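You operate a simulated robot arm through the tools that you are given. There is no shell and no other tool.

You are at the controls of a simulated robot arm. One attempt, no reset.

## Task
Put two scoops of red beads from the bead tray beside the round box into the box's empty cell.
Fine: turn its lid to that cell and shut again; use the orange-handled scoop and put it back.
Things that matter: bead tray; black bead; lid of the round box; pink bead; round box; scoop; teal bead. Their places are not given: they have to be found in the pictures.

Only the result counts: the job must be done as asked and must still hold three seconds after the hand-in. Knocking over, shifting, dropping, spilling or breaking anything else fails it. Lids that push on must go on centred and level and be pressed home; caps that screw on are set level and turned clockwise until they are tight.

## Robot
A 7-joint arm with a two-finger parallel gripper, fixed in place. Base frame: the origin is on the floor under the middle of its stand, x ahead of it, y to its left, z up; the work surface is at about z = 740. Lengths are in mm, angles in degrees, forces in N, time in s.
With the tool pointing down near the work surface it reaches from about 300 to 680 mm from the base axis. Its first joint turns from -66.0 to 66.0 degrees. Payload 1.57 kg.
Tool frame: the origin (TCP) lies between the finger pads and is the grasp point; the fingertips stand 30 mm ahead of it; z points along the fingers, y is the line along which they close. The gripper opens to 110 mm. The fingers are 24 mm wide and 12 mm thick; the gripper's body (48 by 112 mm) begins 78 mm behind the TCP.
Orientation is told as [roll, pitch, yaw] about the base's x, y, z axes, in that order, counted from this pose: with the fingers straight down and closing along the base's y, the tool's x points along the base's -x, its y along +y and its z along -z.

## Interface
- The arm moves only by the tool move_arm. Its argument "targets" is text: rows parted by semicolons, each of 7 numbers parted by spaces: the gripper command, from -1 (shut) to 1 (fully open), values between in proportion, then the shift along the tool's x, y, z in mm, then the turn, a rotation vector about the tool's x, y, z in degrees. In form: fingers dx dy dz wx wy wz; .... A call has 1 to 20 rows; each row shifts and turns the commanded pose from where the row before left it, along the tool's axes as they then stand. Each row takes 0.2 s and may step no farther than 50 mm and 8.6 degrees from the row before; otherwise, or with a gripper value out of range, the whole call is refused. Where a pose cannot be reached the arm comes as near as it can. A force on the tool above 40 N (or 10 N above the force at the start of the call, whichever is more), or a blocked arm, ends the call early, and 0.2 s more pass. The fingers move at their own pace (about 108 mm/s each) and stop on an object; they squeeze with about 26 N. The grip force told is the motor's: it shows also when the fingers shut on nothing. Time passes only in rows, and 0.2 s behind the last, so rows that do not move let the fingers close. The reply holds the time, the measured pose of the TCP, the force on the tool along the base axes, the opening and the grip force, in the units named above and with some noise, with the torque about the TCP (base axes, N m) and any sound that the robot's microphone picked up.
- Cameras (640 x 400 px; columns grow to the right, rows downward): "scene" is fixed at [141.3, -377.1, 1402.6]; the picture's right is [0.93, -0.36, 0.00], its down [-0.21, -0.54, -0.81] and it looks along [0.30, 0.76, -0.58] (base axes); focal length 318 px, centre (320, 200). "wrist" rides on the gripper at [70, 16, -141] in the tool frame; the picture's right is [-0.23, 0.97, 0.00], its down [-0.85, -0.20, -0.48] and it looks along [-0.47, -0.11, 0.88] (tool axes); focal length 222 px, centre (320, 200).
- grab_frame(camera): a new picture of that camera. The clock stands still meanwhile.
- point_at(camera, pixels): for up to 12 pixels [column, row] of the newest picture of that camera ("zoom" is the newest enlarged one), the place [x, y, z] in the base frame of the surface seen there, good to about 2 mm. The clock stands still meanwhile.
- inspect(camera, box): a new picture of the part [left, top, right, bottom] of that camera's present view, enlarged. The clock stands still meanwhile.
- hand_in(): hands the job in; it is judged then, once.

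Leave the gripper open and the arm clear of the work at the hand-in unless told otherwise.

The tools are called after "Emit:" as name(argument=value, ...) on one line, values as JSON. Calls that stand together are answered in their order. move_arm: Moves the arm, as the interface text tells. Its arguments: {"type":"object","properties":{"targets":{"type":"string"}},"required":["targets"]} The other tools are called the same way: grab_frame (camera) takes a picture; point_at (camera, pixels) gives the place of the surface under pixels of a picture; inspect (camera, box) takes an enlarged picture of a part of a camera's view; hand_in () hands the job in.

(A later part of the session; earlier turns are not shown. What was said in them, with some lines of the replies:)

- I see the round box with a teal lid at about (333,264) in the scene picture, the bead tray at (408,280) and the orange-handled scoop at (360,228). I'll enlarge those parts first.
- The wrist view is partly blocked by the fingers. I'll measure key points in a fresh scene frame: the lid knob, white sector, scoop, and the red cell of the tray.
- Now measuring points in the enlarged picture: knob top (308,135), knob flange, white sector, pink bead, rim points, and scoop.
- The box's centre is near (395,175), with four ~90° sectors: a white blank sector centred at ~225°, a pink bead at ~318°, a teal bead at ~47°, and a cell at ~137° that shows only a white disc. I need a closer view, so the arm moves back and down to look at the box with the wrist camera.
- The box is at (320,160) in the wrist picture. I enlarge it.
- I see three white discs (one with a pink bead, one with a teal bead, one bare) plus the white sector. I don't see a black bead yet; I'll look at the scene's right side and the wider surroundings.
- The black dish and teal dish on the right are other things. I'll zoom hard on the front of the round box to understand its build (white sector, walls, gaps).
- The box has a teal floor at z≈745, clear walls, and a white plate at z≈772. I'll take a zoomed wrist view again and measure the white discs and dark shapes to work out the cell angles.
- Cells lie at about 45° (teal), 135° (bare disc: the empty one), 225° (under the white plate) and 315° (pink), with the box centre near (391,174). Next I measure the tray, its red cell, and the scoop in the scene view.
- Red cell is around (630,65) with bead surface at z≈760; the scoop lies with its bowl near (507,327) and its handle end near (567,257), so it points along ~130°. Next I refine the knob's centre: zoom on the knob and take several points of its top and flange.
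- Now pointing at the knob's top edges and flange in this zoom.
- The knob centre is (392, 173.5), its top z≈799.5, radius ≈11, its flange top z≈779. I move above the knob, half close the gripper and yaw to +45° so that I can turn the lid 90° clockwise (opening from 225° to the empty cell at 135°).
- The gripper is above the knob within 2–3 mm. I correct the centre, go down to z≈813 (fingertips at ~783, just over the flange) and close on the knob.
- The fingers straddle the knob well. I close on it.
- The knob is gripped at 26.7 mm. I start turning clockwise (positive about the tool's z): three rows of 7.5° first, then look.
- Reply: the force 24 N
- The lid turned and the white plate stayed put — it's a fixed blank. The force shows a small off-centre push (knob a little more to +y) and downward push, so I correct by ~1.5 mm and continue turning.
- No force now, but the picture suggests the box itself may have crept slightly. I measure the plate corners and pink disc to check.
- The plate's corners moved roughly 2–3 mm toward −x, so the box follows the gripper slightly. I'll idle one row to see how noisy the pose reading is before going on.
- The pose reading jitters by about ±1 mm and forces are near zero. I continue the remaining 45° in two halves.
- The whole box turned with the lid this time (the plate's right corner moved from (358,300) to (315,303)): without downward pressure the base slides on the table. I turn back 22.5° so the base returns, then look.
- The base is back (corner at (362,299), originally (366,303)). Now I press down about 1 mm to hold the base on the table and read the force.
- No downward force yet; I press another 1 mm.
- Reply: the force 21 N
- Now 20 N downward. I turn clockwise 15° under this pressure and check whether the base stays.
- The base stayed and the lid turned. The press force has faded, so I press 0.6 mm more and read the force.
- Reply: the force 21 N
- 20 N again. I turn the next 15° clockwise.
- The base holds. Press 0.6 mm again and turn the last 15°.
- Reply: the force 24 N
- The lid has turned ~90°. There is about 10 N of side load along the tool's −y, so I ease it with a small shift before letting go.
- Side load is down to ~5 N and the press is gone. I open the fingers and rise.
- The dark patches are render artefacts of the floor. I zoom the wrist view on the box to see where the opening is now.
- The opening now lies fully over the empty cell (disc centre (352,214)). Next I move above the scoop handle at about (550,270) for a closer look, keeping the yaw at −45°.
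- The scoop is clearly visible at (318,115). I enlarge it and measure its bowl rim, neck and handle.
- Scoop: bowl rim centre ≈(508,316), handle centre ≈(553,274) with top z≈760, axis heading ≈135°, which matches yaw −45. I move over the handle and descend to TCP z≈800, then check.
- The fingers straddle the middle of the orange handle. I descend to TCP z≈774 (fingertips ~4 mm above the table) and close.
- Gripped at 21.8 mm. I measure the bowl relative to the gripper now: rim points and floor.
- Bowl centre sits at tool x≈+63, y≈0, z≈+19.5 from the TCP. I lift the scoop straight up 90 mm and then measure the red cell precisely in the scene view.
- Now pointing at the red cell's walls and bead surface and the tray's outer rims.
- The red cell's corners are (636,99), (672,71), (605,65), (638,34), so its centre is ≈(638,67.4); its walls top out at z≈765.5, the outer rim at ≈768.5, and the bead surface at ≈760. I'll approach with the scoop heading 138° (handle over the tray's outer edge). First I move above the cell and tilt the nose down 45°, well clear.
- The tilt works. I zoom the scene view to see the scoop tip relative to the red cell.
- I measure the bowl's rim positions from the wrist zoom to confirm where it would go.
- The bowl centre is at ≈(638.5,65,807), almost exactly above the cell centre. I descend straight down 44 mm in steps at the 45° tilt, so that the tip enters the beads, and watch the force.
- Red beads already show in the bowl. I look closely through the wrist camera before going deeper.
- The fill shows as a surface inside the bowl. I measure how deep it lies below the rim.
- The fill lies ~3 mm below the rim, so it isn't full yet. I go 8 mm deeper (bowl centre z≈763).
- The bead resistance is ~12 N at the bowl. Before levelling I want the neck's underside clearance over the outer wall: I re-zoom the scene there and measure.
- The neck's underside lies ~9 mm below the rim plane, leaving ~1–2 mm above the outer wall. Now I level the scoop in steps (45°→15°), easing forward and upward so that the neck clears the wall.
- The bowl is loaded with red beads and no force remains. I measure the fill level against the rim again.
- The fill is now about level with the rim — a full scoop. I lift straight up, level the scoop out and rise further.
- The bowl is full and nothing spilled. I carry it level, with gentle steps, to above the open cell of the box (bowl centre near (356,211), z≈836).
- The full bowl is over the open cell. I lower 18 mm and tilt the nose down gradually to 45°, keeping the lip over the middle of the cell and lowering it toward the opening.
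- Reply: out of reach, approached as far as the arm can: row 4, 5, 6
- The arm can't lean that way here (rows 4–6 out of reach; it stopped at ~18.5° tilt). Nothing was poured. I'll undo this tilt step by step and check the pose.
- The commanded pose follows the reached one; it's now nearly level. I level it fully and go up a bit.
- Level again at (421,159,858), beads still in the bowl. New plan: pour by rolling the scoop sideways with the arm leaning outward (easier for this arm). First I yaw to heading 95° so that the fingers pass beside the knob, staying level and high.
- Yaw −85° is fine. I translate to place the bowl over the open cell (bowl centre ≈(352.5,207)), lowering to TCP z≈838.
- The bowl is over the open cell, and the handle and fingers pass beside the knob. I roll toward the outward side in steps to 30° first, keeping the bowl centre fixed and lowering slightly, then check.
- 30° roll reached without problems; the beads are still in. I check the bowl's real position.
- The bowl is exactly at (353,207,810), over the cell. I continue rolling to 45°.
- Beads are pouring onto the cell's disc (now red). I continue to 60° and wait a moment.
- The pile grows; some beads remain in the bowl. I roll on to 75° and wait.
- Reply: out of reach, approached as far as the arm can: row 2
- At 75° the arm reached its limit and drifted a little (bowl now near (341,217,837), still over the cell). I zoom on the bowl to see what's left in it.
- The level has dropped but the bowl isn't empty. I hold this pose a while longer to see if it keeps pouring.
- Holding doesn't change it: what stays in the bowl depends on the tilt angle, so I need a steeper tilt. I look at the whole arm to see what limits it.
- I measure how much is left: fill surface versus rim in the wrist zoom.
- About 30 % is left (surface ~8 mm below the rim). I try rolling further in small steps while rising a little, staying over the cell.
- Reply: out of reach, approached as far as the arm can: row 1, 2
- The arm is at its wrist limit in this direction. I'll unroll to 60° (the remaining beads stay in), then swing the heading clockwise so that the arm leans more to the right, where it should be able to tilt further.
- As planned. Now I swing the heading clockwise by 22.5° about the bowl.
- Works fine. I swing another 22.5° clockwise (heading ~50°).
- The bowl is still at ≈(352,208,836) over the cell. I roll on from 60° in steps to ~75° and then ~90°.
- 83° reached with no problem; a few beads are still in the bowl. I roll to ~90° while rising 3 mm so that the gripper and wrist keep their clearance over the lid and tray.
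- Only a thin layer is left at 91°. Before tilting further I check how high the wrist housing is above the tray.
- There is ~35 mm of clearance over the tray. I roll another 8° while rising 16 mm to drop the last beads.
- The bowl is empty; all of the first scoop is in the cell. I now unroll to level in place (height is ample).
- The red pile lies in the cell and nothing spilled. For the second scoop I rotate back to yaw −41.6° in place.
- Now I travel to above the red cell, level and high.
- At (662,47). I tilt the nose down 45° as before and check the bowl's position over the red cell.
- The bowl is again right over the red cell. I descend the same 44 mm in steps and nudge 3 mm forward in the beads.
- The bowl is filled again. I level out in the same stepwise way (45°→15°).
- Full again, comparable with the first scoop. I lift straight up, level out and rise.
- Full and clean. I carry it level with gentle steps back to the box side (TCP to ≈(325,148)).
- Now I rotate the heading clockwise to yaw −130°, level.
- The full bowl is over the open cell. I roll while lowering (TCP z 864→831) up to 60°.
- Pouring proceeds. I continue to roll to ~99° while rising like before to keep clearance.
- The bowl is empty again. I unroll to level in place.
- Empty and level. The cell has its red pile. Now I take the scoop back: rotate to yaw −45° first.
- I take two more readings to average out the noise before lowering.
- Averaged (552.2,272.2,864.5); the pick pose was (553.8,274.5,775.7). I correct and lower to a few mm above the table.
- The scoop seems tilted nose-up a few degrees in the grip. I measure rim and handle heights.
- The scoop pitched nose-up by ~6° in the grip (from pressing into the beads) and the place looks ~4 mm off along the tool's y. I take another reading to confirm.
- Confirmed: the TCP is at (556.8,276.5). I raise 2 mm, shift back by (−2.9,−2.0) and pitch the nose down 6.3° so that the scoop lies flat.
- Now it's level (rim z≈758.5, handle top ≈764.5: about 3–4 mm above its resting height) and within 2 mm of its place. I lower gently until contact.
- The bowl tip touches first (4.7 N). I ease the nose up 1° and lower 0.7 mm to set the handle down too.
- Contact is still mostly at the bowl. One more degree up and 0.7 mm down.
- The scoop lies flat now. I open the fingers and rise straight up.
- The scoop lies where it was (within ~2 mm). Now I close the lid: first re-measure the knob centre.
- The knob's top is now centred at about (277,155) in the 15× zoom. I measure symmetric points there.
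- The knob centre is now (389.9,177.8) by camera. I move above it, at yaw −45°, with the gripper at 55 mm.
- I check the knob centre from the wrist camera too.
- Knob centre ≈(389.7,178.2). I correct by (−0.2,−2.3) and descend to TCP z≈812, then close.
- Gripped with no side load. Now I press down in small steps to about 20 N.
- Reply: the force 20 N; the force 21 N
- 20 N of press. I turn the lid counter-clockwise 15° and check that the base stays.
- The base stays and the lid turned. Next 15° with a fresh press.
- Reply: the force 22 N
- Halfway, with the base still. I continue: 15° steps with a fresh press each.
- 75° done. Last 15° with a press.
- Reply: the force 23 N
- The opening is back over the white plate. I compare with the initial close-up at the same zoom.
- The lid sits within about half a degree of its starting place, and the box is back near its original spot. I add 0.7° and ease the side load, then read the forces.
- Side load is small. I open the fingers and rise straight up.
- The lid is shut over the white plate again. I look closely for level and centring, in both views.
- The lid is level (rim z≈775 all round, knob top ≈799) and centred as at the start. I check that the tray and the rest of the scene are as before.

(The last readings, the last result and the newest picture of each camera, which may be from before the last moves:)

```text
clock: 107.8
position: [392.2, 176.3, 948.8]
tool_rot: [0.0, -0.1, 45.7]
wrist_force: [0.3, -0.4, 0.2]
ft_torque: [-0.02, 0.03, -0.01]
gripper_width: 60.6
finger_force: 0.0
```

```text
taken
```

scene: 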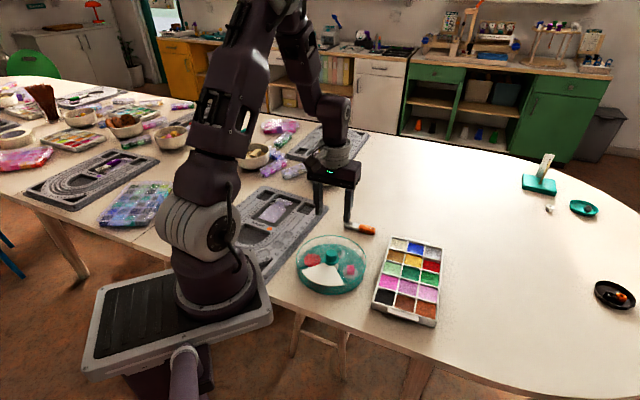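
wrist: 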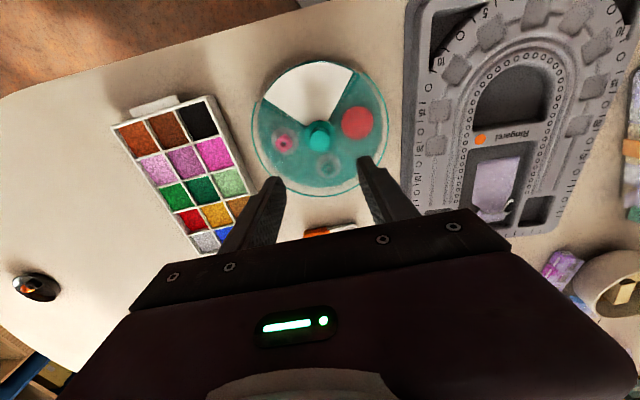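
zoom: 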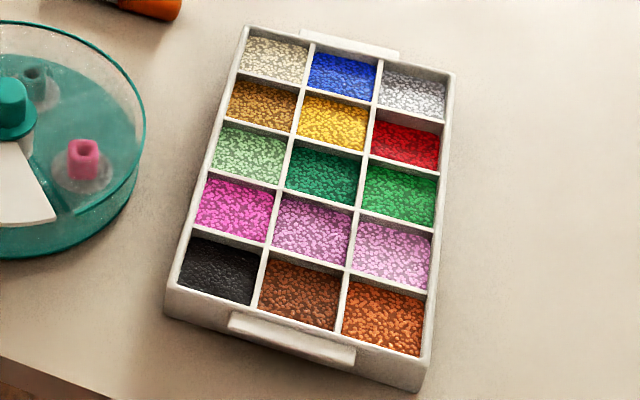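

Everything is in place: tray unmoved, scoop back, no spilled beads, lid shut. I open the gripper fully and raise the arm well clear.

Emit:
move_arm(targets="1 0 0 -40 0 0 0; 1 0 0 -40 0 0 0; 1 0 0 -40 0 0 0; 1 0 0 0 0 0 7.5; 1 0 0 0 0 0 7.5; 1 0 0 0 0 0 7.5; 1 0 0 0 0 0 7.5; 1 0 0 0 0 0 7.5; 1 0 0 0 0 0 7.5; 1 0 0 0 0 0 0")

Emit:
inspect(camera="scene", box=[280, 200, 460, 330])

Emit:
inspect(camera="wrist", box=[220, 20, 420, 240])

```text
clock: 110.0
position: [391.0, 176.1, 1068.6]
tool_rot: [0.1, 0.0, 0.6]
wrist_force: [0.6, 0.0, 0.6]
ft_torque: [-0.01, -0.02, 0.01]
gripper_width: 110.0
finger_force: 0.0
```

```text
3.08 times, centred on (370, 265) of scene
```

zoom: 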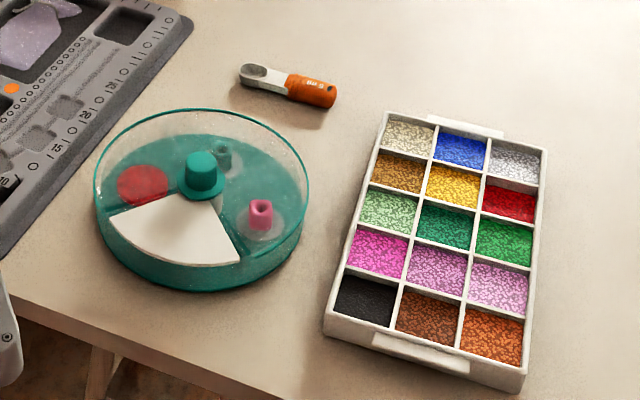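

```text
1.82 times, centred on (320, 130) of wrist
```

zoom: 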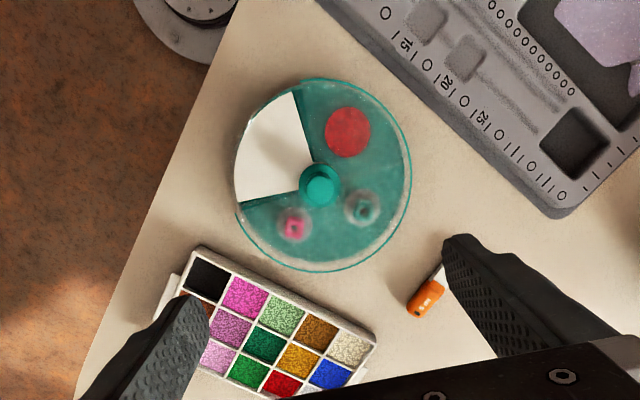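

The final state is good: two scoops of red beads lie in the formerly empty cell, the lid is shut over the white plate, the scoop is back in its place, the tray is untouched, and the arm is clear with its gripper open. I hand the job in.

Emit:
hand_in()

```text
The job is handed in.
```

I put two scoops of red beads into the box's empty cell, shut the lid again and laid the scoop back. The job is handed in; I haven't seen the verdict.

- **Beads:** both scoops came up full and emptied completely into the cell. I saw no beads on the table or in the other cells.
- **Lid:** the opening is back over the white plate within about half a degree of where it started. The lid is level and centred as before.
- **Box:** it ended about 3.5 mm from its starting spot. Early on, its base slid and turned with the lid because I wasn't pressing down. I turned it back straight away and pressed down for the rest of the turning.
- **Scoop:** it lies flat, within about 2 mm and 2° of its original place.
- **Tray:** moved by less than 1 mm.
- **Black bead:** I never found one in the box. The only one I saw looked to be in the black dish at the far right of the table, which I left alone. I took the cell with only a bare disc as the empty one.
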